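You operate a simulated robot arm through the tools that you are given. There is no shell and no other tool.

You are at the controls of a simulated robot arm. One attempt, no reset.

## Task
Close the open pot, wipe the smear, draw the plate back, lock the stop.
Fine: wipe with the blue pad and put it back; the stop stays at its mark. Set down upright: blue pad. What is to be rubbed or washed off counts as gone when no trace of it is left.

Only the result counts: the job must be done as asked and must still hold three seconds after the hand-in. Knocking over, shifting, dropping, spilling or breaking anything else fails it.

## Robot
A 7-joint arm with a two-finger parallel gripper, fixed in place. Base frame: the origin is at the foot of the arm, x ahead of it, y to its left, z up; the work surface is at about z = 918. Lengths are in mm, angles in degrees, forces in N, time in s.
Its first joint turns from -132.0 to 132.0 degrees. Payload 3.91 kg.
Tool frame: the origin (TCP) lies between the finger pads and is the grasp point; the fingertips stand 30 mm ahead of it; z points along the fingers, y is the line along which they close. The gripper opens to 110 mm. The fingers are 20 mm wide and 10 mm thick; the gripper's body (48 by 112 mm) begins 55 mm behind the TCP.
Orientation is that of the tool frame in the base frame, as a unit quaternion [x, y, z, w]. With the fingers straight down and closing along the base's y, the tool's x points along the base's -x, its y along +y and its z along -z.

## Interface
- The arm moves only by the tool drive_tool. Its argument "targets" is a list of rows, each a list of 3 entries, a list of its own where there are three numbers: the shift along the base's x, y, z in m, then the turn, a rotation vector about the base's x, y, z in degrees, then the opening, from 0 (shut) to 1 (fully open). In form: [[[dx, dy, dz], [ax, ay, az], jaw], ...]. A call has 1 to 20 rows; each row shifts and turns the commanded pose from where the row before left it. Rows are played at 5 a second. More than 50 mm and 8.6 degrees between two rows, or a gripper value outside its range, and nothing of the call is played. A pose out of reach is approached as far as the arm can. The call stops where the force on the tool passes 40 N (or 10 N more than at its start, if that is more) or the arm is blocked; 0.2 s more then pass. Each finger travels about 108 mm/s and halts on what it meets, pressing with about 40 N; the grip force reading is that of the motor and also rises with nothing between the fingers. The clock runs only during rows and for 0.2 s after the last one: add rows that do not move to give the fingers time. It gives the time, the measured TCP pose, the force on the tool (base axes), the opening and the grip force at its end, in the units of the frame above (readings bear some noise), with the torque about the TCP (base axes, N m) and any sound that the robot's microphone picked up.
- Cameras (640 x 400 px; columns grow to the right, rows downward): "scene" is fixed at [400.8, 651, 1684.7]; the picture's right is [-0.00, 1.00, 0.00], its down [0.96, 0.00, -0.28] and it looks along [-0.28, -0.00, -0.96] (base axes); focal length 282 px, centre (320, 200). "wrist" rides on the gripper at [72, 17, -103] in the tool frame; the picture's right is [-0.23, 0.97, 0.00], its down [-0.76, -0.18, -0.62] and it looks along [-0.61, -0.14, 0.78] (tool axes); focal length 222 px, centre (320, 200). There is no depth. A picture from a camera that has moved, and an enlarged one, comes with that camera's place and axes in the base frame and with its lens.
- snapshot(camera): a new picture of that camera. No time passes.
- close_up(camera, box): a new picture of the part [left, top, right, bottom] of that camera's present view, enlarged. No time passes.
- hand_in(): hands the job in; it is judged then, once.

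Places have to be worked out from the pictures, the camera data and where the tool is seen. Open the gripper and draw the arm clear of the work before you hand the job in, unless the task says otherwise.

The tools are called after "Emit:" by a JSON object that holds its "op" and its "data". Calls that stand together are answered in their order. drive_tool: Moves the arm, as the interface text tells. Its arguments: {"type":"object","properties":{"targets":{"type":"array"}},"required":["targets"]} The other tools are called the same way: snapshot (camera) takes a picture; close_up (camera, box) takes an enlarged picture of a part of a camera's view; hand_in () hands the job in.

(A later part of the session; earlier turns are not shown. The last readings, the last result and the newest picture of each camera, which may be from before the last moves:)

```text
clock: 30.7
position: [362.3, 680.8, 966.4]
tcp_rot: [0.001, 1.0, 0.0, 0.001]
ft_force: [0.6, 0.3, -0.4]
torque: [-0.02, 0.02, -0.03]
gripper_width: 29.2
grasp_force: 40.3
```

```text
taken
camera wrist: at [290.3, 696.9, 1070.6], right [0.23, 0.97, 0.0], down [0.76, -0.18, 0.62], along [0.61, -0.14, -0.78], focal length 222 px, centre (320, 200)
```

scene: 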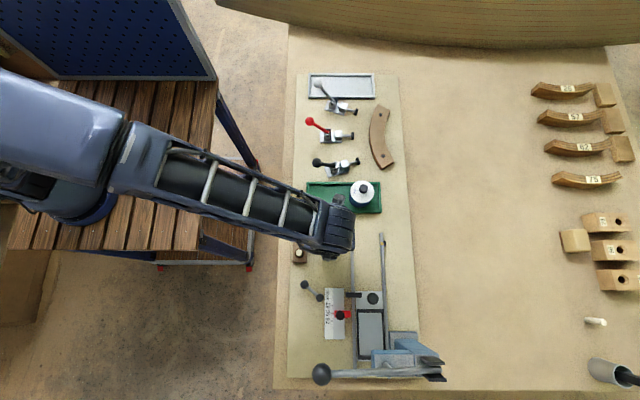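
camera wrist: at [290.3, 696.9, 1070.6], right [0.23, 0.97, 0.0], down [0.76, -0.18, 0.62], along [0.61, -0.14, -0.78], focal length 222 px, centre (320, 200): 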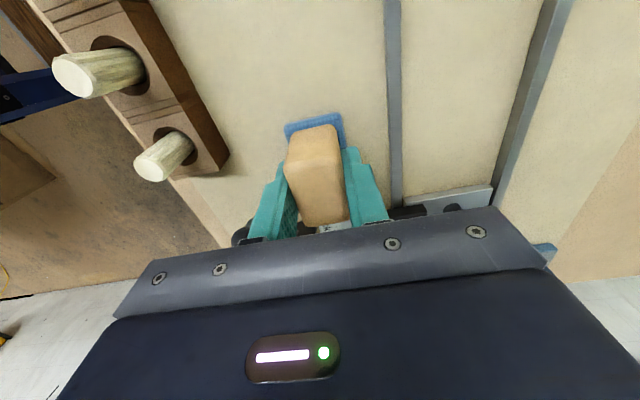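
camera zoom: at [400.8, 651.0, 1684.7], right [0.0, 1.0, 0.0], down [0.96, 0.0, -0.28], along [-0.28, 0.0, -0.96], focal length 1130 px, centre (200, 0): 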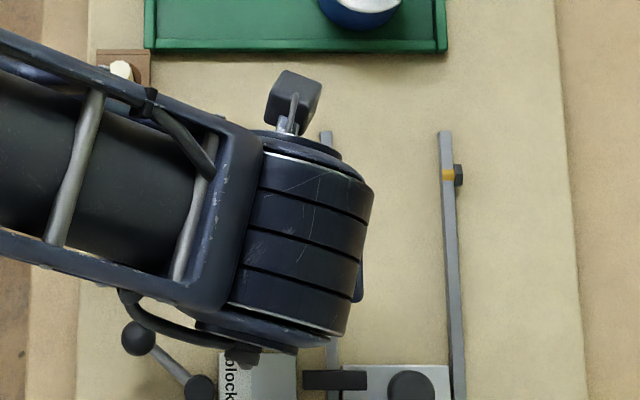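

One step was just over 50 mm, so nothing moved. I'll repeat with six smaller steps.

Emit:
{"op": "drive_tool", "data": {"targets": [[[0, 0, 0.03], [0, 0, 0], 0], [[0, 0, 0.03], [0, 0, 0], 0], [[0, 0, 0.03], [0, 0, 0], 0], [[-0.03, 0.0296, 0], [0, 0, 0], 0], [[-0.03, 0.0296, 0], [0, 0, 0], 0], [[-0.03, 0.0296, 0], [0, 0, 0], 0], [[-0.03, 0.0296, 0], [0, 0, 0], 0], [[-0.03, 0.0296, 0], [0, 0, 0], 0], [[-0.03, 0.0296, 0], [0, 0, 0], 0], [[0, 0, 0], [0, 0, 0], 0], [[0, 0, 0], [0, 0, 0], 0]]}}

Emit:
{"op": "close_up", "data": {"camera": "scene", "box": [280, 200, 420, 300]}}

Emit:
{"op": "close_up", "data": {"camera": "scene", "box": [310, 230, 370, 270]}}

Emit:
{"op": "snapshot", "data": {"camera": "wrist"}}

```text
clock: 33.1
position: [181.8, 859.3, 1057.8]
tcp_rot: [0.001, 1.0, 0.001, 0.001]
ft_force: [-0.1, -0.2, -0.7]
torque: [0.04, 0.0, -0.01]
gripper_width: 29.2
grasp_force: 39.9
```

```text
4.00 times, centred on (350, 250) of scene
camera zoom: at [400.8, 651.0, 1684.7], right [0.0, 1.0, 0.0], down [0.96, 0.0, -0.28], along [-0.28, 0.0, -0.96], focal length 1130 px, centre (200, 0)
```

zoom: 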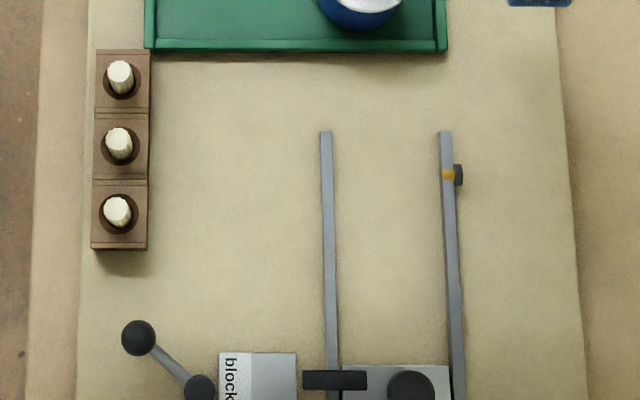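

```text
10.00 times, centred on (340, 250) of scene
camera zoom: at [400.8, 651.0, 1684.7], right [0.0, 1.0, 0.0], down [0.96, 0.0, -0.28], along [-0.28, 0.0, -0.96], focal length 2825 px, centre (120, -300)
```

zoom: 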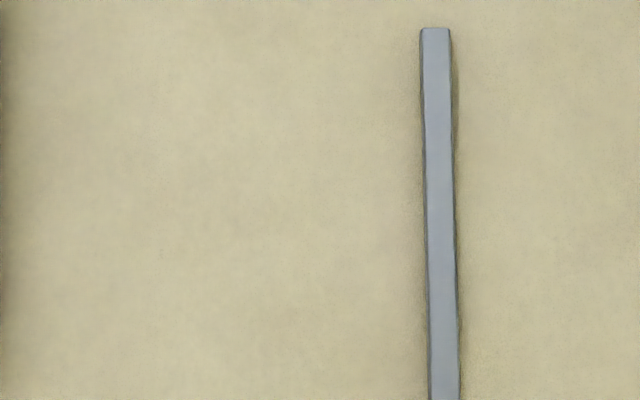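

```text
taken
camera wrist: at [110.1, 874.6, 1159.9], right [0.23, 0.97, 0.0], down [0.76, -0.18, 0.62], along [0.61, -0.14, -0.78], focal length 222 px, centre (320, 200)
```

wrist: 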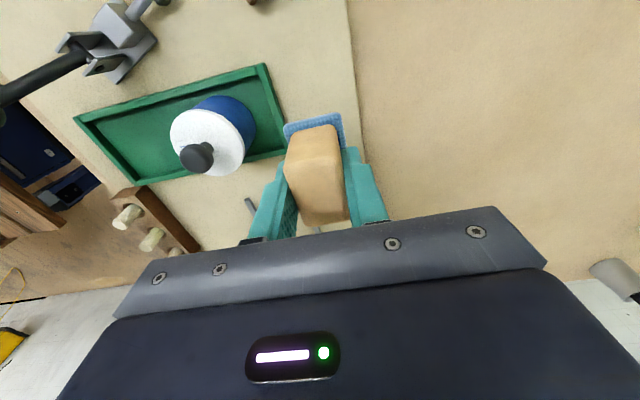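

The smear looks gone from here. I'll zoom in harder on the patch for faint residue before giving up the pad.

Emit:
{"op": "close_up", "data": {"camera": "scene", "box": [320, 240, 350, 260]}}

Emit:
{"op": "close_up", "data": {"camera": "scene", "box": [318, 250, 336, 262]}}

Emit:
{"op": "close_up", "data": {"camera": "scene", "box": [318, 262, 348, 282]}}

```text
16.00 times, centred on (335, 250) of scene
camera zoom: at [400.8, 651.0, 1684.7], right [0.0, 1.0, 0.0], down [0.96, 0.0, -0.28], along [-0.28, 0.0, -0.96], focal length 4520 px, centre (80, -600)
```

zoom: 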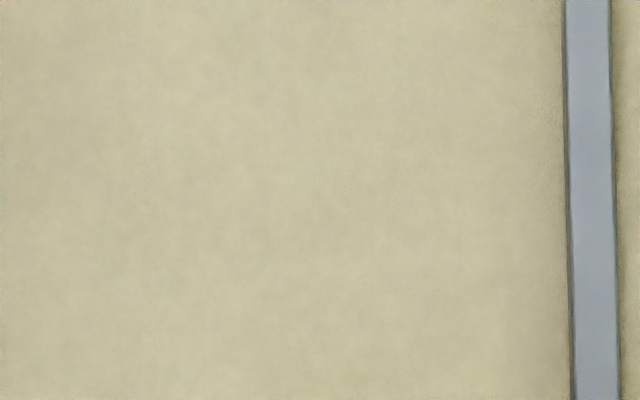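

```text
16.00 times, centred on (327, 256) of scene
camera zoom: at [400.8, 651.0, 1684.7], right [0.0, 1.0, 0.0], down [0.96, 0.0, -0.28], along [-0.28, 0.0, -0.96], focal length 4520 px, centre (208, -696)
```

zoom: 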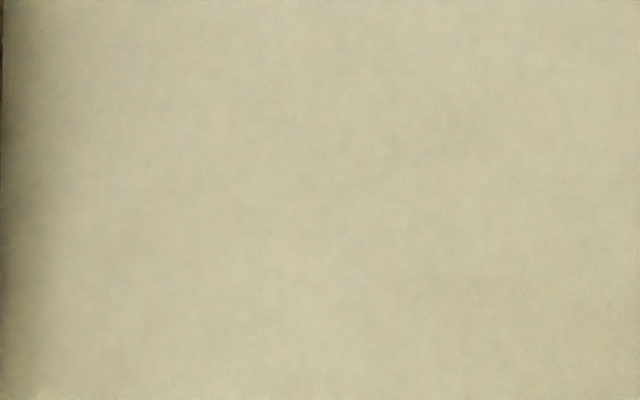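

```text
16.00 times, centred on (333, 272) of scene
camera zoom: at [400.8, 651.0, 1684.7], right [0.0, 1.0, 0.0], down [0.96, 0.0, -0.28], along [-0.28, 0.0, -0.96], focal length 4520 px, centre (112, -952)
```

zoom: 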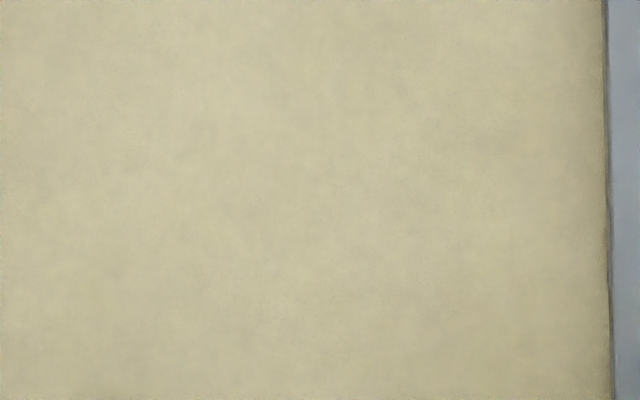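

No trace is left. I'll set the pad back at its home: lower straight down at (182, 858.7) to light contact.

Emit:
{"op": "drive_tool", "data": {"targets": [[[0, -0.0005, -0.03], [0, 0, 0], 0], [[0, 0, -0.03], [0, 0, 0], 0], [[0, 0, -0.02], [0, 0, 0], 0], [[0, 0, -0.006], [0, 0, 0], 0], [[0, 0, -0.003], [0, 0, 0], 0], [[0, 0, -0.001], [0, 0, 0], 0], [[0, 0, 0], [0, 0, 0], 0]]}}

Emit:
{"op": "close_up", "data": {"camera": "scene", "box": [310, 140, 450, 240]}}

```text
clock: 34.7
position: [181.3, 859.0, 966.3]
tcp_rot: [0.0, 1.0, 0.001, 0.001]
ft_force: [0.3, -1.0, -1.0]
torque: [-0.01, 0.01, 0.0]
gripper_width: 29.3
grasp_force: 40.5
```

```text
4.00 times, centred on (380, 190) of scene
camera zoom: at [400.8, 651.0, 1684.7], right [0.0, 1.0, 0.0], down [0.96, 0.0, -0.28], along [-0.28, 0.0, -0.96], focal length 1130 px, centre (80, 240)
```

zoom: 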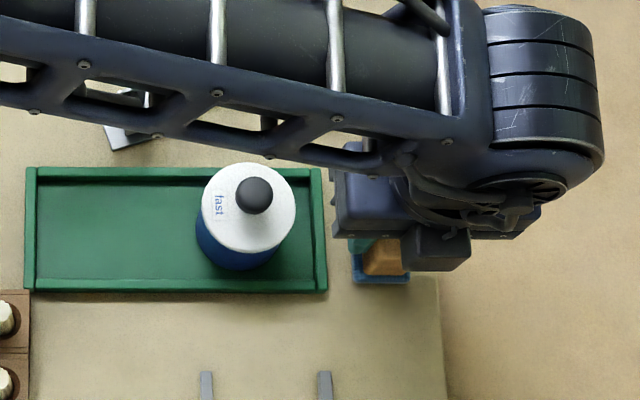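

The pad's blue edge sits about 2 px lower than originally, roughly 1.7 mm in +x, and there's no contact yet. I'll shift −1.7 mm in x and settle it down in 0.5 mm steps.

Emit:
{"op": "drive_tool", "data": {"targets": [[[-0.0017, 0, 0], [0, 0, 0], 0], [[0, 0, -0.0005], [0, 0, 0], 0], [[0, 0, -0.0005], [0, 0, 0], 0], [[0, 0, 0], [0, 0, 0], 0]]}}

Emit:
{"op": "close_up", "data": {"camera": "scene", "box": [310, 140, 450, 240]}}

```text
clock: 35.7
position: [180.4, 858.1, 965.2]
tcp_rot: [0.001, 1.0, 0.001, 0.001]
ft_force: [2.1, 1.7, 5.7]
torque: [-0.02, -0.01, 0.01]
gripper_width: 29.4
grasp_force: 39.9
```

```text
4.00 times, centred on (380, 190) of scene
camera zoom: at [400.8, 651.0, 1684.7], right [0.0, 1.0, 0.0], down [0.96, 0.0, -0.28], along [-0.28, 0.0, -0.96], focal length 1130 px, centre (80, 240)
```

zoom: 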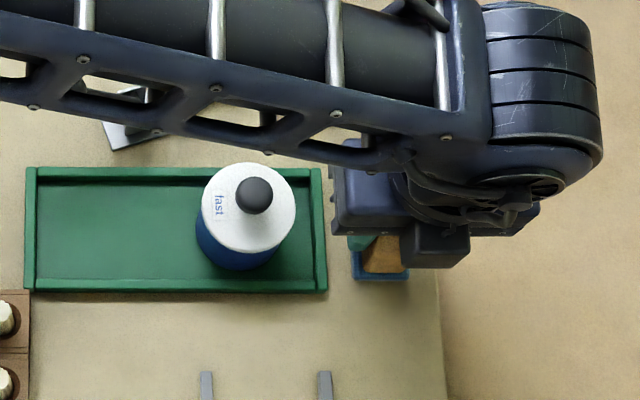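

It's in contact at about 6 N and back at its original spot. I'll release and lift straight up, well clear.

Emit:
{"op": "drive_tool", "data": {"targets": [[[0, 0, 0.0005], [0, 0, 0], 0], [[0, 0, 0], [0, 0, 0], 0.4], [[0, 0, 0], [0, 0, 0], 0.4], [[0, 0, 0.03], [0, 0, 0], 0.4], [[0, 0, 0.04], [0, 0, 0], 0.4], [[0, 0, 0.04], [0, 0, 0], 0.4], [[0.03, -0.03, 0.02], [0, 0, 0], 0.4], [[0.03, -0.03, 0], [0, 0, 0], 0.4], [[0.03, -0.03, 0], [0, 0, 0], 0.4], [[0, 0, 0], [0, 0, 0], 0.4]]}}

Emit:
{"op": "close_up", "data": {"camera": "scene", "box": [280, 170, 420, 270]}}

Emit:
{"op": "snapshot", "data": {"camera": "wrist"}}

```text
clock: 37.9
position: [270.5, 768.7, 1096.0]
tcp_rot: [0.001, 1.0, 0.0, 0.001]
ft_force: [0.0, -0.8, 0.0]
torque: [-0.02, 0.01, 0.01]
gripper_width: 44.0
grasp_force: 0.0
```

```text
4.00 times, centred on (350, 220) of scene
camera zoom: at [400.8, 651.0, 1684.7], right [0.0, 1.0, 0.0], down [0.96, 0.0, -0.28], along [-0.28, 0.0, -0.96], focal length 1130 px, centre (200, 120)
```

zoom: 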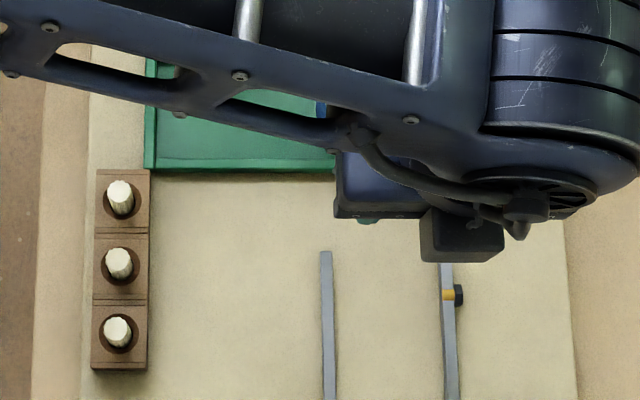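

```text
taken
camera wrist: at [198.7, 784.9, 1198.7], right [0.23, 0.97, 0.0], down [0.76, -0.18, 0.62], along [0.61, -0.14, -0.78], focal length 222 px, centre (320, 200)
```

wrist: 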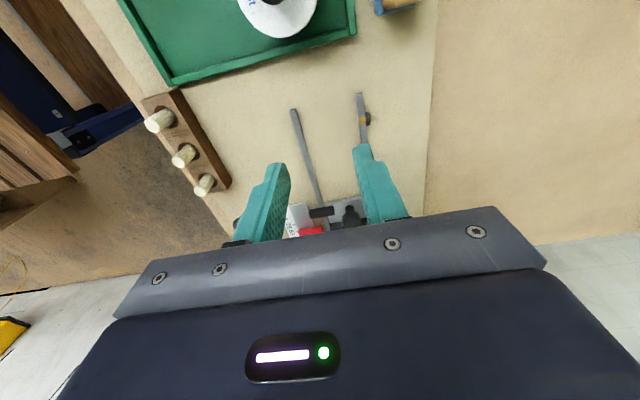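

The pad is released. I'll move over the front of the plate to look at the plate, the knob and the press from closer.

Emit:
{"op": "drive_tool", "data": {"targets": [[[0.03, -0.005, 0], [0, 0, 0], 0.4], [[0.03, -0.005, 0], [0, 0, 0], 0.4], [[0.03, -0.005, 0], [0, 0, 0], 1.0], [[0, 0, 0], [0, 0, 0], 1.0], [[0, 0, 0], [0, 0, 0], 1.0], [[0, 0, 0], [0, 0, 0], 1.0]]}}

Emit:
{"op": "snapshot", "data": {"camera": "wrist"}}

Emit:
{"op": "close_up", "data": {"camera": "wrist", "box": [260, 100, 460, 225]}}

Emit:
{"op": "close_up", "data": {"camera": "scene", "box": [280, 150, 420, 250]}}

```text
clock: 39.3
position: [359.7, 753.0, 1096.7]
tcp_rot: [0.002, 1.0, 0.001, 0.001]
ft_force: [-0.7, 0.2, 0.1]
torque: [-0.03, -0.03, -0.02]
gripper_width: 110.1
grasp_force: 0.1
```

```text
taken
camera wrist: at [287.5, 768.9, 1199.7], right [0.23, 0.97, 0.0], down [0.76, -0.18, 0.62], along [0.61, -0.14, -0.78], focal length 222 px, centre (320, 200)
```

wrist: 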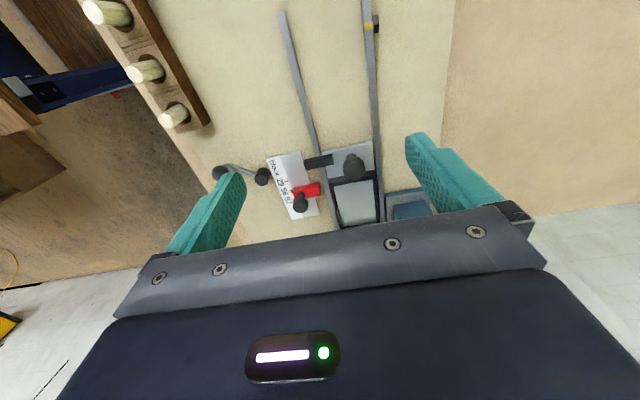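

```text
3.20 times, centred on (360, 162) of wrist
camera zoom: at [287.5, 768.9, 1199.7], right [0.23, 0.97, 0.0], down [0.76, -0.18, 0.62], along [0.61, -0.14, -0.78], focal length 711 px, centre (192, 320)
```

zoom: 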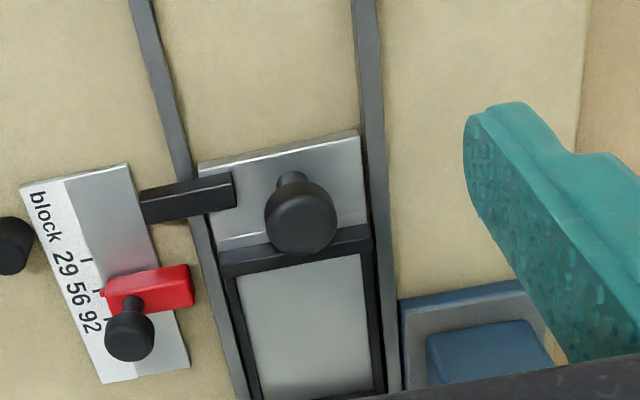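

```text
4.00 times, centred on (350, 200) of scene
camera zoom: at [400.8, 651.0, 1684.7], right [0.0, 1.0, 0.0], down [0.96, 0.0, -0.28], along [-0.28, 0.0, -0.96], focal length 1130 px, centre (200, 200)
```

zoom: 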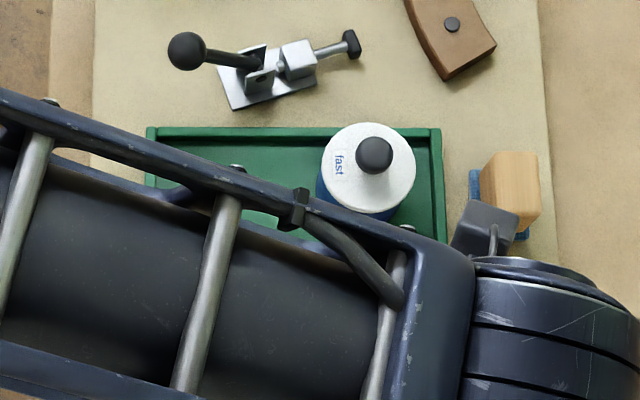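

The plate's pull knob is at about (438.6, 779.5), with its head around z 945–960 and about 29 mm across. I'll go above it with the jaws at 44 mm and check before descending.

Emit:
{"op": "drive_tool", "data": {"targets": [[[0.04, 0.013, 0], [0, 0, 0], 0.42], [[0.039, 0.0135, 0], [0, 0, 0], 0.42], [[0, 0, -0.03], [0, 0, 0], 0.42], [[0, 0, -0.03], [0, 0, 0], 0.42], [[0, 0, -0.03], [0, 0, 0], 0.42], [[0, 0, 0], [0, 0, 0], 0.42], [[0, 0, 0], [0, 0, 0], 0.42]]}}

Emit:
{"op": "snapshot", "data": {"camera": "wrist"}}

Emit:
{"op": "snapshot", "data": {"camera": "scene"}}

```text
clock: 40.9
position: [437.6, 779.5, 1004.5]
tcp_rot: [0.001, 1.0, 0.001, 0.001]
ft_force: [0.0, -0.1, 1.0]
torque: [0.04, 0.01, 0.01]
gripper_width: 46.3
grasp_force: 0.2
```

```text
taken
camera wrist: at [366.6, 795.1, 1108.3], right [0.23, 0.97, 0.0], down [0.76, -0.18, 0.62], along [0.61, -0.14, -0.78], focal length 222 px, centre (320, 200)
```

wrist: 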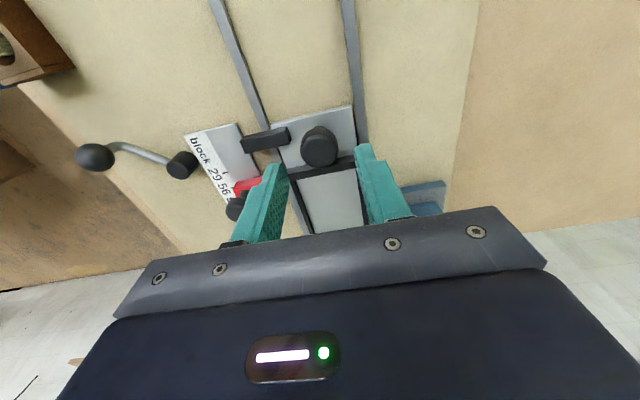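

```text
taken
```

scene: 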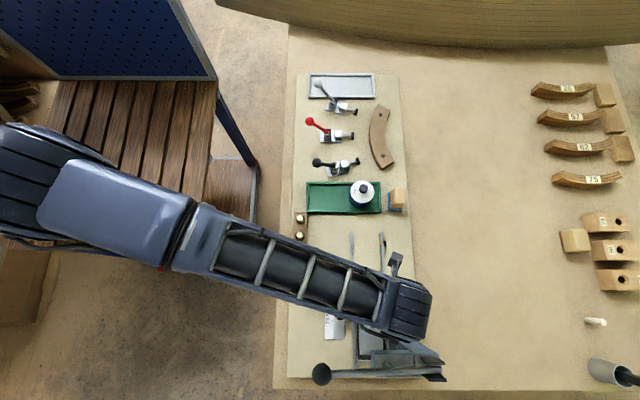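

The knob is centred between the fingers, at the same image spot as the lid knob was. I'll descend to z≈963 and close.

Emit:
{"op": "drive_tool", "data": {"targets": [[[0, 0, -0.02], [0, 0, 0], 0.42], [[0, 0, -0.012], [0, 0, 0], 0.42], [[0, 0, -0.009], [0, 0, 0], 0.42], [[0, 0, 0], [0, 0, 0], 0.42], [[0, 0, 0], [0, 0, 0], 0], [[0, 0, 0], [0, 0, 0], 0], [[0, 0, 0], [0, 0, 0], 0]]}}

Emit:
{"op": "snapshot", "data": {"camera": "wrist"}}

```text
clock: 42.0
position: [440.8, 778.3, 968.9]
tcp_rot: [0.002, 1.0, 0.001, 0.001]
ft_force: [1.1, 1.8, 9.7]
torque: [-0.15, -0.33, -0.22]
gripper_width: 27.4
grasp_force: 40.1
stopped in row 5: the force on the tool passed its limit at 51 N (the readings are from after the stop); the commanded pose is now the measured one
```

```text
taken
camera wrist: at [369.3, 794.8, 1071.3], right [0.23, 0.97, 0.0], down [0.76, -0.18, 0.63], along [0.61, -0.14, -0.78], focal length 222 px, centre (320, 200)
```

wrist: 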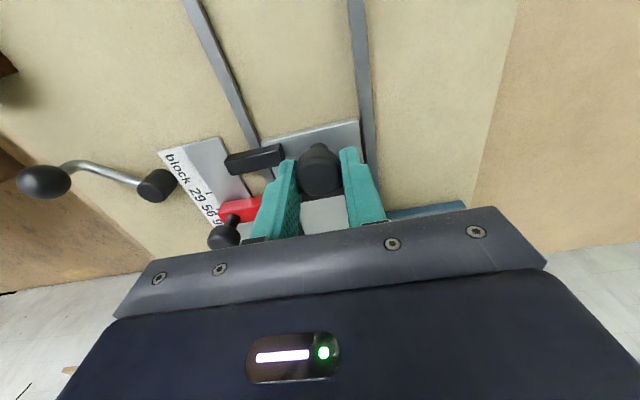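

Contact stopped the descent at z≈969. Most likely the open left finger touched the plate's own black tab. The knob is gripped now at 27.4 mm, so I'll check that the stop and tab didn't move.

Emit:
{"op": "close_up", "data": {"camera": "wrist", "box": [150, 100, 400, 256]}}

Emit:
{"op": "close_up", "data": {"camera": "scene", "box": [290, 270, 390, 340]}}

```text
2.56 times, centred on (275, 178) of wrist
camera zoom: at [369.3, 794.8, 1071.3], right [0.23, 0.97, 0.0], down [0.76, -0.18, 0.63], along [0.61, -0.14, -0.78], focal length 569 px, centre (435, 256)
```

zoom: 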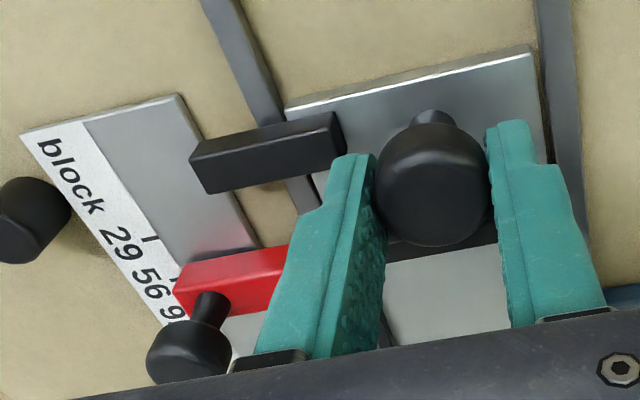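

```text
5.71 times, centred on (340, 305) of scene
camera zoom: at [400.8, 651.0, 1684.7], right [0.0, 1.0, 0.0], down [0.96, 0.0, -0.28], along [-0.28, 0.0, -0.96], focal length 1614 px, centre (206, -400)
```

zoom: 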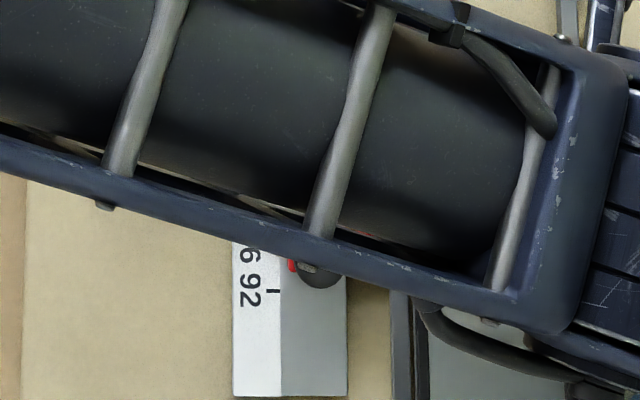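

Everything is intact. I'll pull the plate back along −x in small steps and watch the force and sounds.

Emit:
{"op": "drive_tool", "data": {"targets": [[[-0.005, 0, 0], [0, 0, 0], 0], [[-0.01, 0, 0], [0, 0, 0], 0], [[-0.01, 0, 0], [0, 0, 0], 0], [[-0.01, 0, 0], [0, 0, 0], 0], [[0, 0, 0], [0, 0, 0], 0]]}}

Emit:
{"op": "snapshot", "data": {"camera": "wrist"}}

```text
clock: 43.2
position: [404.2, 779.5, 968.3]
tcp_rot: [0.0, 1.0, 0.001, 0.002]
ft_force: [-1.2, 19.0, 20.9]
torque: [0.04, -0.18, -0.05]
gripper_width: 27.7
grasp_force: 45.0
```

```text
taken
camera wrist: at [333.4, 794.7, 1071.3], right [0.23, 0.97, 0.0], down [0.76, -0.18, 0.62], along [0.61, -0.14, -0.78], focal length 222 px, centre (320, 200)
```

wrist: 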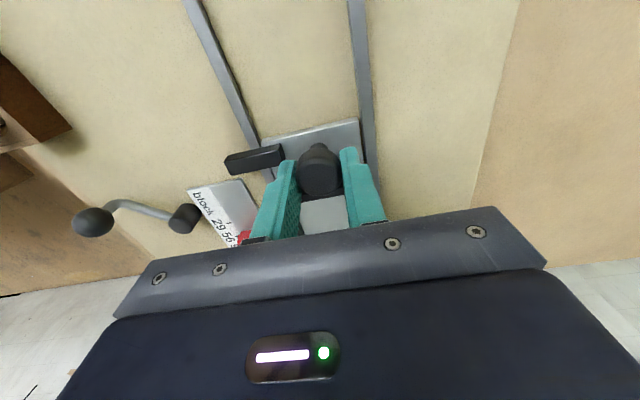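

The plate follows the pull. The side loads (fy 19, fz 21) suggest my commanded path is a touch low and to the right, so I'll ease +0.7 mm in y and z and keep pulling.

Emit:
{"op": "drive_tool", "data": {"targets": [[[0, 0.0007, 0.0007], [0, 0, 0], 0], [[-0.01, 0, 0], [0, 0, 0], 0], [[-0.01, 0, 0], [0, 0, 0], 0], [[-0.01, 0, 0], [0, 0, 0], 0], [[0, 0, 0], [0, 0, 0], 0]]}}

```text
clock: 44.4
position: [376.0, 778.7, 968.5]
tcp_rot: [0.001, 1.0, 0.0, 0.002]
ft_force: [-0.6, 5.3, 22.2]
torque: [-0.17, -0.13, -0.1]
gripper_width: 27.5
grasp_force: 44.9
```

It's moving smoothly and the knob is now at x≈376. I'll continue another 30 mm with a little more z relief.

Emit:
{"op": "drive_tool", "data": {"targets": [[[0, 0.0003, 0.0007], [0, 0, 0], 0], [[-0.01, 0, 0], [0, 0, 0], 0], [[-0.01, 0, 0], [0, 0, 0], 0], [[-0.01, 0, 0], [0, 0, 0], 0], [[0, 0, 0], [0, 0, 0], 0]]}}

Emit:
{"op": "snapshot", "data": {"camera": "wrist"}}

Emit:
{"op": "close_up", "data": {"camera": "scene", "box": [290, 220, 430, 320]}}

```text
clock: 45.6
position: [346.6, 778.7, 968.9]
tcp_rot: [0.001, 1.0, -0.001, 0.001]
ft_force: [-0.9, 4.4, 7.0]
torque: [-0.03, -0.23, -0.02]
gripper_width: 27.5
grasp_force: 45.3
```

```text
taken
camera wrist: at [274.1, 795.2, 1071.2], right [0.23, 0.97, 0.0], down [0.76, -0.18, 0.62], along [0.61, -0.14, -0.78], focal length 222 px, centre (320, 200)
```

wrist: 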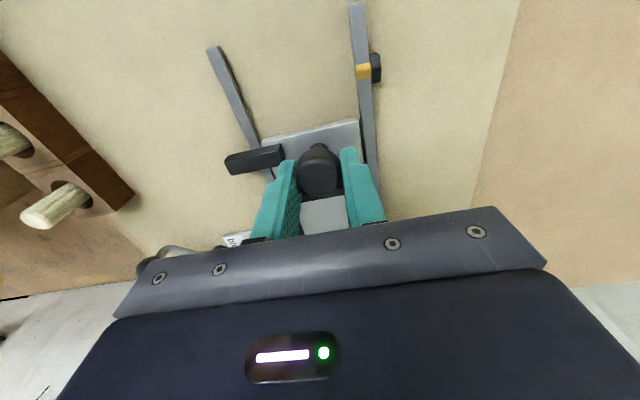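

```text
4.00 times, centred on (360, 270) of scene
camera zoom: at [400.8, 651.0, 1684.7], right [0.0, 1.0, 0.0], down [0.96, 0.0, -0.28], along [-0.28, 0.0, -0.96], focal length 1130 px, centre (160, -80)
```

zoom: 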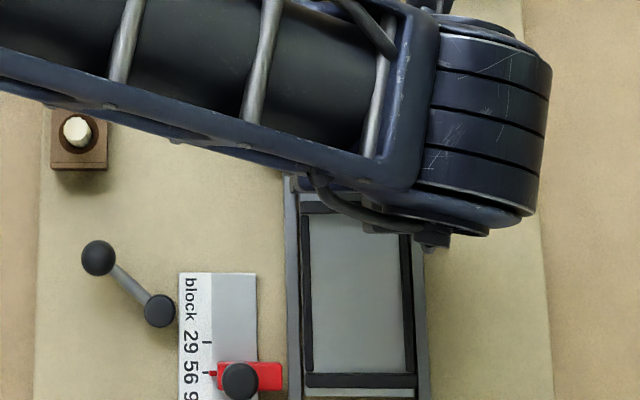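

The front edge of the plate is at about x 331 and the yellow mark on the right rail is at about x 302. I'll continue in 5 mm steps and watch for an end stop or a click.

Emit:
{"op": "drive_tool", "data": {"targets": [[[-0.006, 0, 0], [0, 0, 0], 0], [[-0.006, 0, 0], [0, 0, 0], 0], [[-0.006, 0, 0], [0, 0, 0], 0], [[0, 0, 0], [0, 0, 0], 0]]}}

```text
clock: 46.6
position: [327.7, 779.1, 967.1]
tcp_rot: [0.001, 1.0, -0.002, 0.002]
ft_force: [-0.5, 10.2, -12.7]
torque: [0.2, -0.37, 0.16]
gripper_width: 27.8
grasp_force: 45.0
```

Emit:
{"op": "drive_tool", "data": {"targets": [[[-0.004, 0.0003, 0], [0, 0, 0], 0], [[-0.004, 0, 0], [0, 0, 0], 0], [[0, 0, 0], [0, 0, 0], 0]]}}

Emit:
{"op": "close_up", "data": {"camera": "wrist", "box": [190, 60, 430, 220]}}

```text
clock: 47.4
position: [320.4, 779.2, 967.9]
tcp_rot: [0.0, 1.0, -0.002, 0.001]
ft_force: [1.0, -8.3, -19.4]
torque: [-0.21, -0.13, -0.14]
gripper_width: 27.6
grasp_force: 44.8
```

```text
2.50 times, centred on (310, 140) of wrist
camera zoom: at [248.4, 795.5, 1071.3], right [0.23, 0.97, 0.0], down [0.76, -0.18, 0.63], along [0.61, -0.15, -0.78], focal length 555 px, centre (345, 350)
```

zoom: 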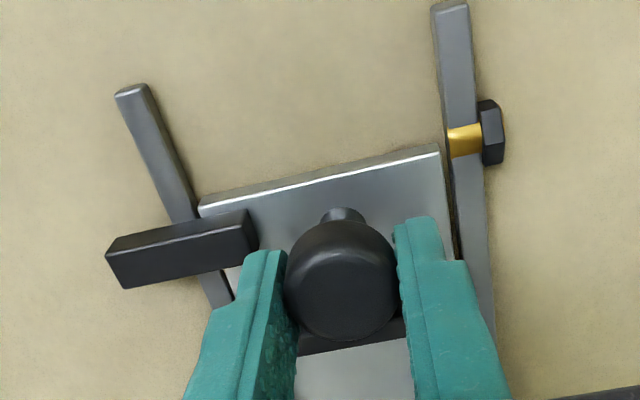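

The yellow item looks like a brass plunger through the rail with a hex head, perhaps a detent for the plate. I'll keep pulling slowly and listen.

Emit:
{"op": "drive_tool", "data": {"targets": [[[-0.004, -0.0003, -0.0005], [0, 0, 0], 0], [[-0.004, 0, 0], [0, 0, 0], 0], [[-0.004, 0, 0], [0, 0, 0], 0], [[0, 0, 0], [0, 0, 0], 0]]}}

Emit:
{"op": "close_up", "data": {"camera": "wrist", "box": [190, 60, 430, 220]}}

```text
clock: 48.4
position: [308.1, 779.7, 967.7]
tcp_rot: [0.001, 1.0, -0.001, 0.001]
ft_force: [-0.5, -23.7, -15.6]
torque: [-0.47, -0.23, 0.11]
gripper_width: 27.6
grasp_force: 45.0
```

```text
2.50 times, centred on (310, 140) of wrist
camera zoom: at [236.3, 795.3, 1071.3], right [0.23, 0.97, 0.0], down [0.76, -0.18, 0.62], along [0.61, -0.14, -0.78], focal length 555 px, centre (345, 350)
```

zoom: 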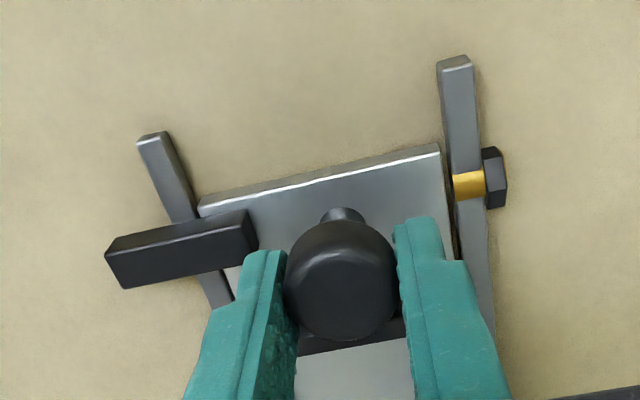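

The front edge has just passed the plunger with no click yet. I'll ease y and z a bit and keep pulling gently.

Emit:
{"op": "drive_tool", "data": {"targets": [[[-0.002, -0.0008, -0.0004], [0, 0, 0], 0], [[-0.003, 0, 0], [0, 0, 0], 0], [[-0.003, 0, 0], [0, 0, 0], 0], [[0, 0, 0], [0, 0, 0], 0]]}}

Emit:
{"op": "close_up", "data": {"camera": "wrist", "box": [190, 60, 430, 220]}}

```text
clock: 49.4
position: [299.4, 780.2, 968.1]
tcp_rot: [0.001, 1.0, 0.001, 0.001]
ft_force: [0.9, -0.5, -5.9]
torque: [0.09, -0.01, 0.0]
gripper_width: 27.3
grasp_force: 45.3
```

```text
2.50 times, centred on (310, 140) of wrist
camera zoom: at [227.7, 794.8, 1071.4], right [0.23, 0.97, 0.0], down [0.76, -0.18, 0.62], along [0.61, -0.14, -0.78], focal length 555 px, centre (345, 350)
```

zoom: 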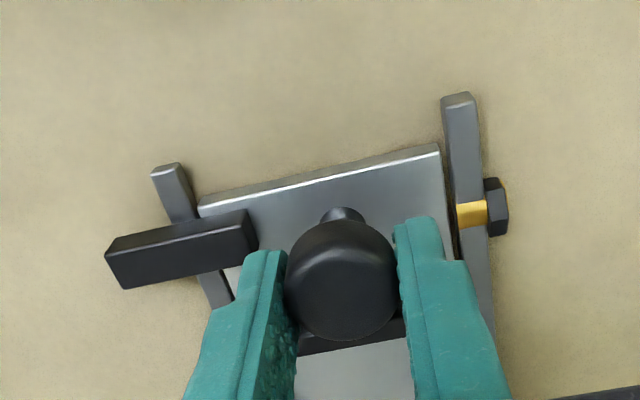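

Still no stop. The front edge is at about 284 and the rail ends are at about 273. I'll continue in 2–3 mm steps toward flush with the rail ends.

Emit:
{"op": "drive_tool", "data": {"targets": [[[-0.003, 0, 0], [0, 0, 0], 0], [[-0.003, 0, 0], [0, 0, 0], 0], [[-0.003, 0, 0], [0, 0, 0], 0], [[0, 0, 0], [0, 0, 0], 0]]}}

Emit:
{"op": "close_up", "data": {"camera": "wrist", "box": [190, 60, 430, 220]}}

Emit:
{"op": "close_up", "data": {"camera": "scene", "box": [290, 220, 430, 320]}}

```text
clock: 50.4
position: [291.4, 779.5, 968.7]
tcp_rot: [0.001, 1.0, 0.001, 0.0]
ft_force: [1.4, 13.1, 10.5]
torque: [0.27, 0.47, -0.05]
gripper_width: 27.6
grasp_force: 44.7
```

```text
2.50 times, centred on (310, 140) of wrist
camera zoom: at [218.9, 794.8, 1071.4], right [0.23, 0.97, 0.0], down [0.76, -0.18, 0.62], along [0.61, -0.14, -0.78], focal length 555 px, centre (345, 350)
```

zoom: 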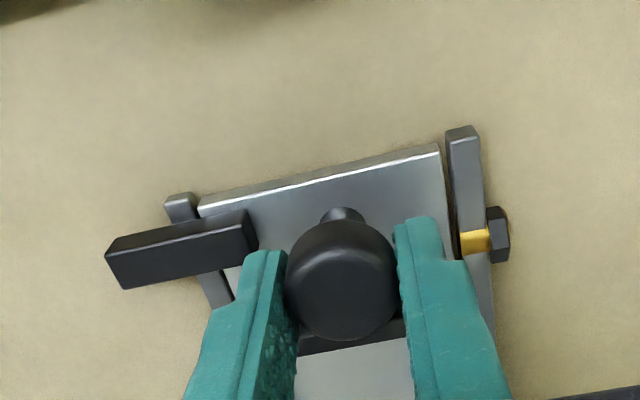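

```text
4.00 times, centred on (360, 270) of scene
camera zoom: at [400.8, 651.0, 1684.7], right [0.0, 1.0, 0.0], down [0.96, 0.0, -0.28], along [-0.28, 0.0, -0.96], focal length 1130 px, centre (160, -80)
```

zoom: 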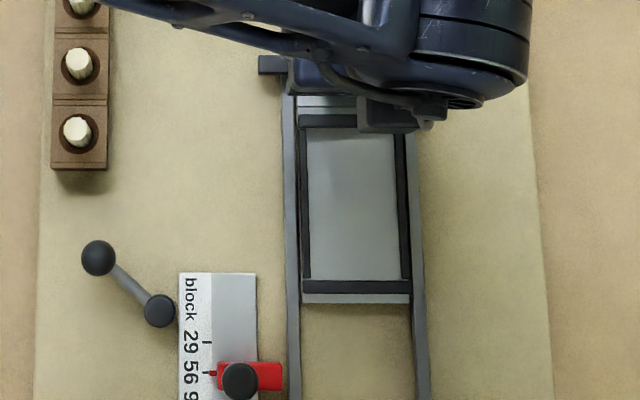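

There's no sound or end stop yet, and fx is only about 1 N. I'll keep going in small steps.

Emit:
{"op": "drive_tool", "data": {"targets": [[[-0.003, 0.0004, 0.0003], [0, 0, 0], 0], [[-0.003, 0, 0], [0, 0, 0], 0], [[0, 0, 0], [0, 0, 0], 0]]}}

Emit:
{"op": "close_up", "data": {"camera": "wrist", "box": [190, 60, 430, 220]}}

```text
clock: 51.2
position: [290.8, 779.4, 968.8]
tcp_rot: [0.003, 1.0, 0.001, 0.004]
ft_force: [3.3, 3.1, -3.3]
torque: [-0.02, -0.15, -0.13]
gripper_width: 27.6
grasp_force: 45.4
stopped in row 3: the force on the tool passed its limit at 42 N (the readings are from after the stop); the commanded pose is now the measured one
```

```text
2.50 times, centred on (310, 140) of wrist
camera zoom: at [218.3, 795.2, 1071.0], right [0.23, 0.97, 0.0], down [0.76, -0.18, 0.63], along [0.61, -0.14, -0.78], focal length 555 px, centre (345, 350)
```

zoom: 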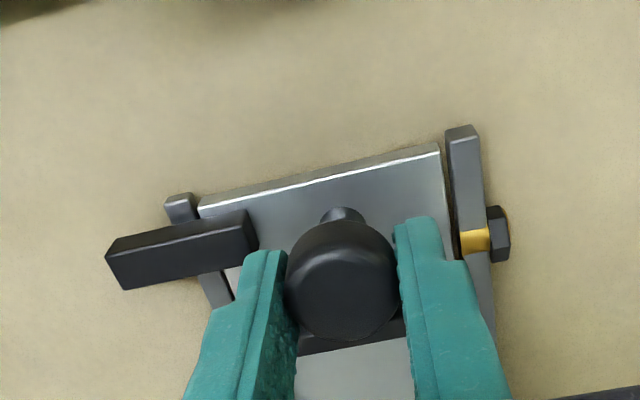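

The plate hit a hard end stop at knob x≈290.8, with the force limit reached while pulling. I'll add a light final tug, then open just a little (the tab is close to the left finger) and lift off.

Emit:
{"op": "drive_tool", "data": {"targets": [[[-0.001, 0, 0], [0, 0, 0], 0], [[0, 0, 0], [0, 0, 0], 0.3], [[0, 0, 0], [0, 0, 0], 0.3], [[0, 0, 0.015], [0, 0, 0], 0.3], [[0, 0, 0.035], [0, 0, 0], 0.3], [[0, 0, 0.045], [0, 0, 0], 0.3], [[0, -0.02, 0.03], [0, 0, 0], 0.3], [[0, 0, 0], [0, 0, 0], 0.3]]}}

Emit:
{"op": "snapshot", "data": {"camera": "wrist"}}

Emit:
{"op": "snapshot", "data": {"camera": "scene"}}

```text
clock: 53.0
position: [289.5, 757.6, 1092.4]
tcp_rot: [0.002, 1.0, 0.0, 0.003]
ft_force: [0.4, 0.6, -0.4]
torque: [-0.04, 0.0, 0.01]
gripper_width: 33.2
grasp_force: 0.0
```

```text
taken
camera wrist: at [217.2, 774.2, 1195.5], right [0.23, 0.97, 0.0], down [0.76, -0.18, 0.63], along [0.61, -0.14, -0.78], focal length 222 px, centre (320, 200)
```

wrist: 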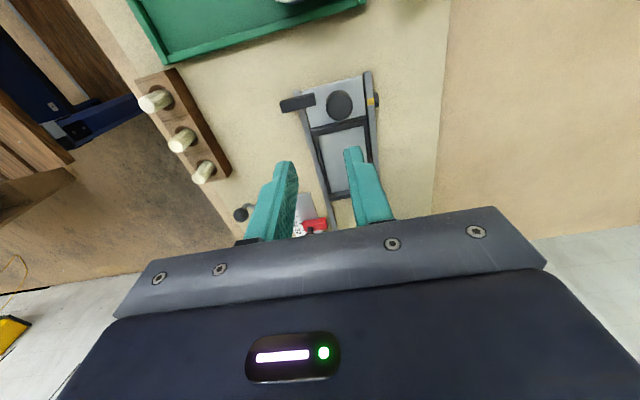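

```text
taken
```

scene: 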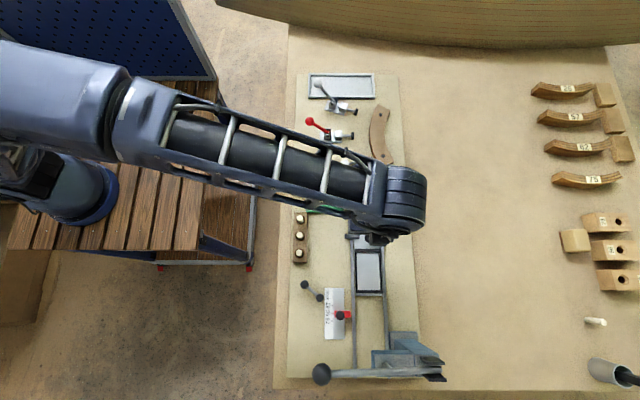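

The plate is fully back, with the stop and pointer unmoved at 56. For the lock lever I'll use the closed fingers as a post: go to the −x side of the ball, at about (376, 607), come down to z≈978 and look.

Emit:
{"op": "drive_tool", "data": {"targets": [[[0.02, -0.0377, 0], [0, 0, 0], 0], [[0.02, -0.0377, 0], [0, 0, 0], 0], [[0.02, -0.0377, 0], [0, 0, 0], 0], [[0.02, -0.0375, 0], [0, 0, 0], 0], [[0, 0, -0.03], [0, 0, 0], 0], [[0, 0, -0.03], [0, 0, 0], 0], [[0, 0, -0.03], [0, 0, 0], 0], [[0, 0, 0], [0, 0, 0], 0]]}}

Emit:
{"op": "snapshot", "data": {"camera": "wrist"}}

Emit:
{"op": "close_up", "data": {"camera": "scene", "box": [280, 230, 440, 340]}}

```text
clock: 54.8
position: [368.8, 607.1, 1004.2]
tcp_rot: [0.002, 1.0, 0.001, 0.004]
ft_force: [0.0, -0.5, 0.5]
torque: [-0.03, 0.02, 0.0]
gripper_width: 0.0
grasp_force: 37.8
```

```text
taken
camera wrist: at [296.4, 623.3, 1106.1], right [0.23, 0.97, 0.0], down [0.76, -0.18, 0.63], along [0.61, -0.14, -0.78], focal length 222 px, centre (320, 200)
```

wrist: 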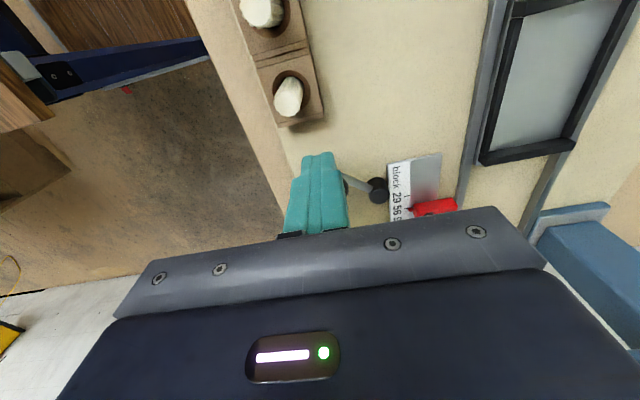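

```text
3.64 times, centred on (360, 285) of scene
camera zoom: at [400.8, 651.0, 1684.7], right [0.0, 1.0, 0.0], down [0.96, 0.0, -0.28], along [-0.28, 0.0, -0.96], focal length 1027 px, centre (174, -109)
```

zoom: 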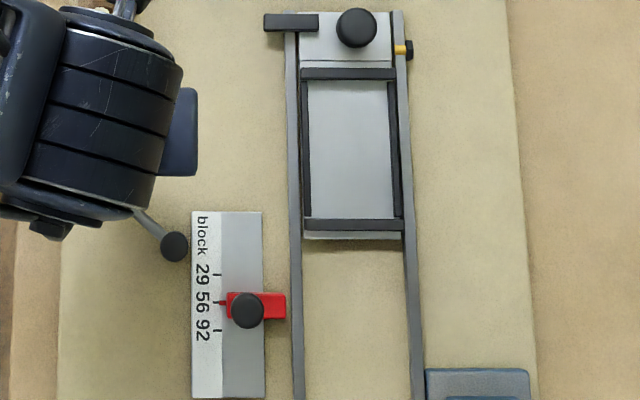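

The plate sits flush with the rail ends. I'll lower the post to z≈978 and push gently in +x against the ball to see which way the lever yields.

Emit:
{"op": "drive_tool", "data": {"targets": [[[0, 0, -0.015], [0, 0, 0], 0], [[0, 0, -0.011], [0, 0, 0], 0], [[0.01, 0, 0], [0, 0, 0], 0], [[0.006, 0, 0], [0, 0, 0], 0], [[0.004, 0, 0], [0, 0, 0], 0], [[0.004, 0, 0], [0, 0, 0], 0], [[0, 0, 0], [0, 0, 0], 0]]}}

Emit:
{"op": "snapshot", "data": {"camera": "wrist"}}

Emit:
{"op": "close_up", "data": {"camera": "scene", "box": [280, 230, 440, 340]}}

```text
clock: 56.4
position: [393.3, 607.4, 978.2]
tcp_rot: [0.002, 1.0, 0.001, 0.004]
ft_force: [0.1, -1.2, 0.3]
torque: [0.04, 0.02, -0.02]
gripper_width: 0.4
grasp_force: 37.4
```

```text
taken
camera wrist: at [320.7, 625.0, 1080.6], right [0.23, 0.97, 0.0], down [0.76, -0.18, 0.63], along [0.61, -0.14, -0.78], focal length 222 px, centre (320, 200)
```

wrist: 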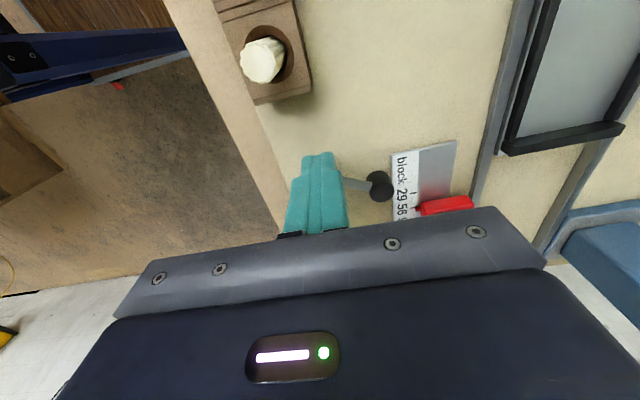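

```text
3.64 times, centred on (360, 285) of scene
camera zoom: at [400.8, 651.0, 1684.7], right [0.0, 1.0, 0.0], down [0.96, 0.0, -0.28], along [-0.28, 0.0, -0.96], focal length 1027 px, centre (174, -109)
```

zoom: 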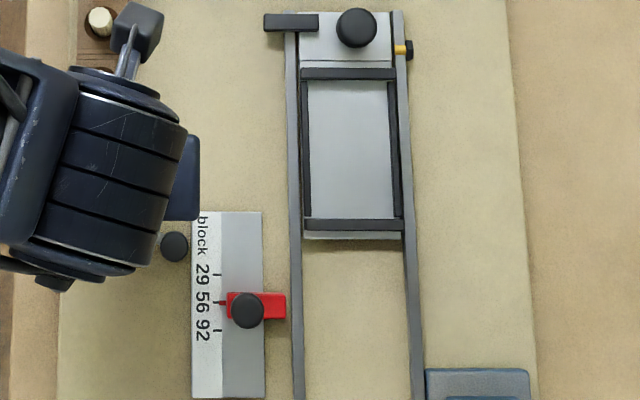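

The post has gone past where the ball was with almost no force, so the lever seems to swing freely in this direction. I'll continue pushing in +x, tracking the ball's arc, and check for movement.

Emit:
{"op": "drive_tool", "data": {"targets": [[[0.006, -0.001, 0], [0, 0, 0], 0], [[0.006, -0.001, 0], [0, 0, 0], 0], [[0.006, -0.001, 0], [0, 0, 0], 0], [[0.006, 0, 0], [0, 0, 0], 0], [[0, 0, 0], [0, 0, 0], 0]]}}

Emit:
{"op": "snapshot", "data": {"camera": "wrist"}}

Emit:
{"op": "close_up", "data": {"camera": "wrist", "box": [240, 130, 480, 260]}}

Emit:
{"op": "close_up", "data": {"camera": "scene", "box": [270, 250, 370, 340]}}

```text
clock: 57.6
position: [417.4, 605.9, 977.4]
tcp_rot: [0.002, 1.0, 0.001, 0.004]
ft_force: [-0.3, 0.3, 0.3]
torque: [0.01, -0.01, 0.01]
gripper_width: 0.0
grasp_force: 37.4
```

```text
taken
camera wrist: at [345.1, 622.0, 1080.6], right [0.23, 0.97, 0.0], down [0.76, -0.18, 0.63], along [0.61, -0.14, -0.78], focal length 222 px, centre (320, 200)
```

wrist: 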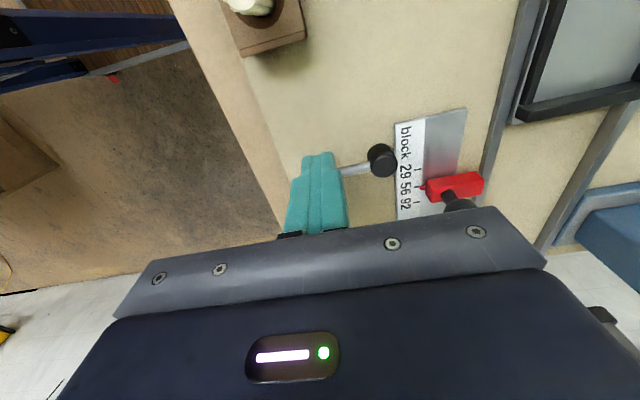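

```text
2.67 times, centred on (360, 195) of wrist
camera zoom: at [345.1, 622.0, 1080.6], right [0.23, 0.97, 0.0], down [0.76, -0.18, 0.63], along [0.61, -0.14, -0.78], focal length 592 px, centre (213, 213)
```

zoom: 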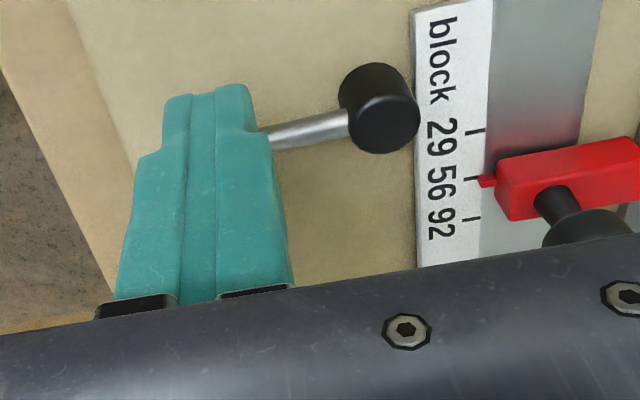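

```text
4.44 times, centred on (320, 295) of scene
camera zoom: at [400.8, 651.0, 1684.7], right [0.0, 1.0, 0.0], down [0.96, 0.0, -0.28], along [-0.28, 0.0, -0.96], focal length 1256 px, centre (320, -222)
```

zoom: 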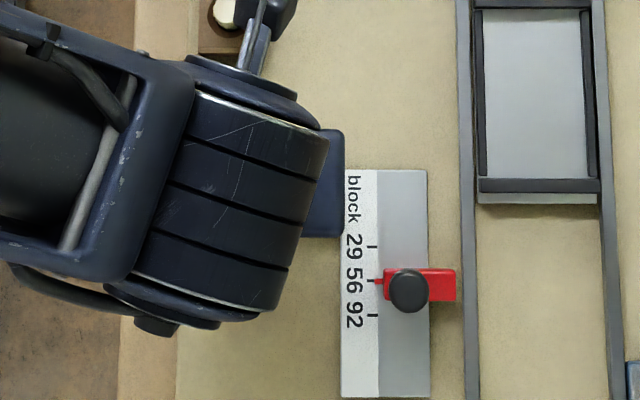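

The lever is turning with the post and the rod now points about −y. I'll keep pushing along the arc and wait for resistance or a click.

Emit:
{"op": "drive_tool", "data": {"targets": [[[0.006, 0, 0], [0, 0, 0], 0], [[0.006, 0.001, 0], [0, 0, 0], 0], [[0.006, 0.002, 0], [0, 0, 0], 0], [[0.006, 0.002, 0], [0, 0, 0], 0], [[0, 0, 0], [0, 0, 0], 0]]}}

Emit:
{"op": "close_up", "data": {"camera": "wrist", "box": [240, 100, 480, 230]}}

```text
clock: 58.8
position: [440.9, 610.3, 977.9]
tcp_rot: [0.002, 1.0, 0.001, 0.003]
ft_force: [-1.1, 0.4, -0.2]
torque: [0.0, 0.01, -0.01]
gripper_width: 0.1
grasp_force: 38.0
```

```text
2.67 times, centred on (360, 165) of wrist
camera zoom: at [369.6, 626.6, 1080.6], right [0.23, 0.97, 0.0], down [0.76, -0.18, 0.63], along [0.61, -0.14, -0.78], focal length 592 px, centre (213, 293)
```

zoom: 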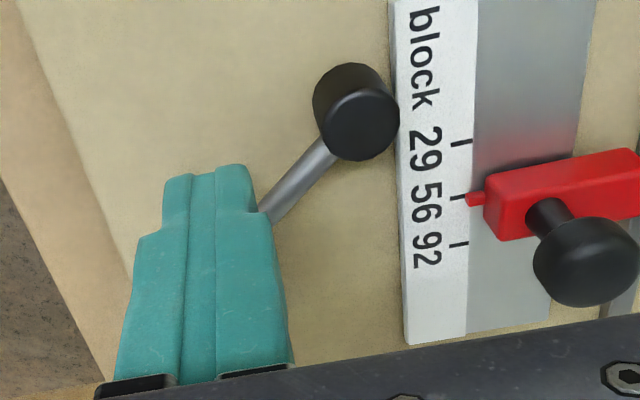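

It's still turning freely at about 300°, so I'll carry on in smaller steps.

Emit:
{"op": "drive_tool", "data": {"targets": [[[0.004, 0.002, 0], [0, 0, 0], 0], [[0.004, 0.002, 0], [0, 0, 0], 0], [[0.004, 0.002, 0], [0, 0, 0], 0], [[0, 0, 0], [0, 0, 0], 0]]}}

Emit:
{"op": "close_up", "data": {"camera": "wrist", "box": [240, 100, 480, 230]}}

```text
clock: 59.9
position: [448.8, 617.3, 976.6]
tcp_rot: [0.001, 1.0, -0.001, 0.001]
ft_force: [-10.0, 1.4, 1.0]
torque: [-0.07, 0.18, -0.03]
gripper_width: 0.0
grasp_force: 38.2
stopped in row 4: the force on the tool passed its limit at 41 N (the readings are from after the stop); the commanded pose is now the measured one
```

```text
2.67 times, centred on (360, 165) of wrist
camera zoom: at [376.4, 633.1, 1079.8], right [0.23, 0.97, 0.0], down [0.76, -0.18, 0.62], along [0.61, -0.14, -0.78], focal length 592 px, centre (213, 293)
```

zoom: 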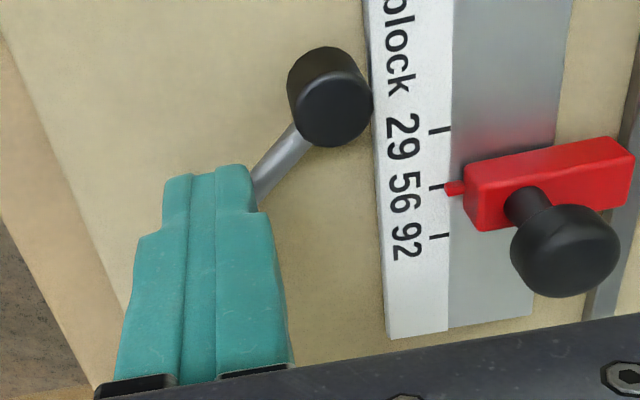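

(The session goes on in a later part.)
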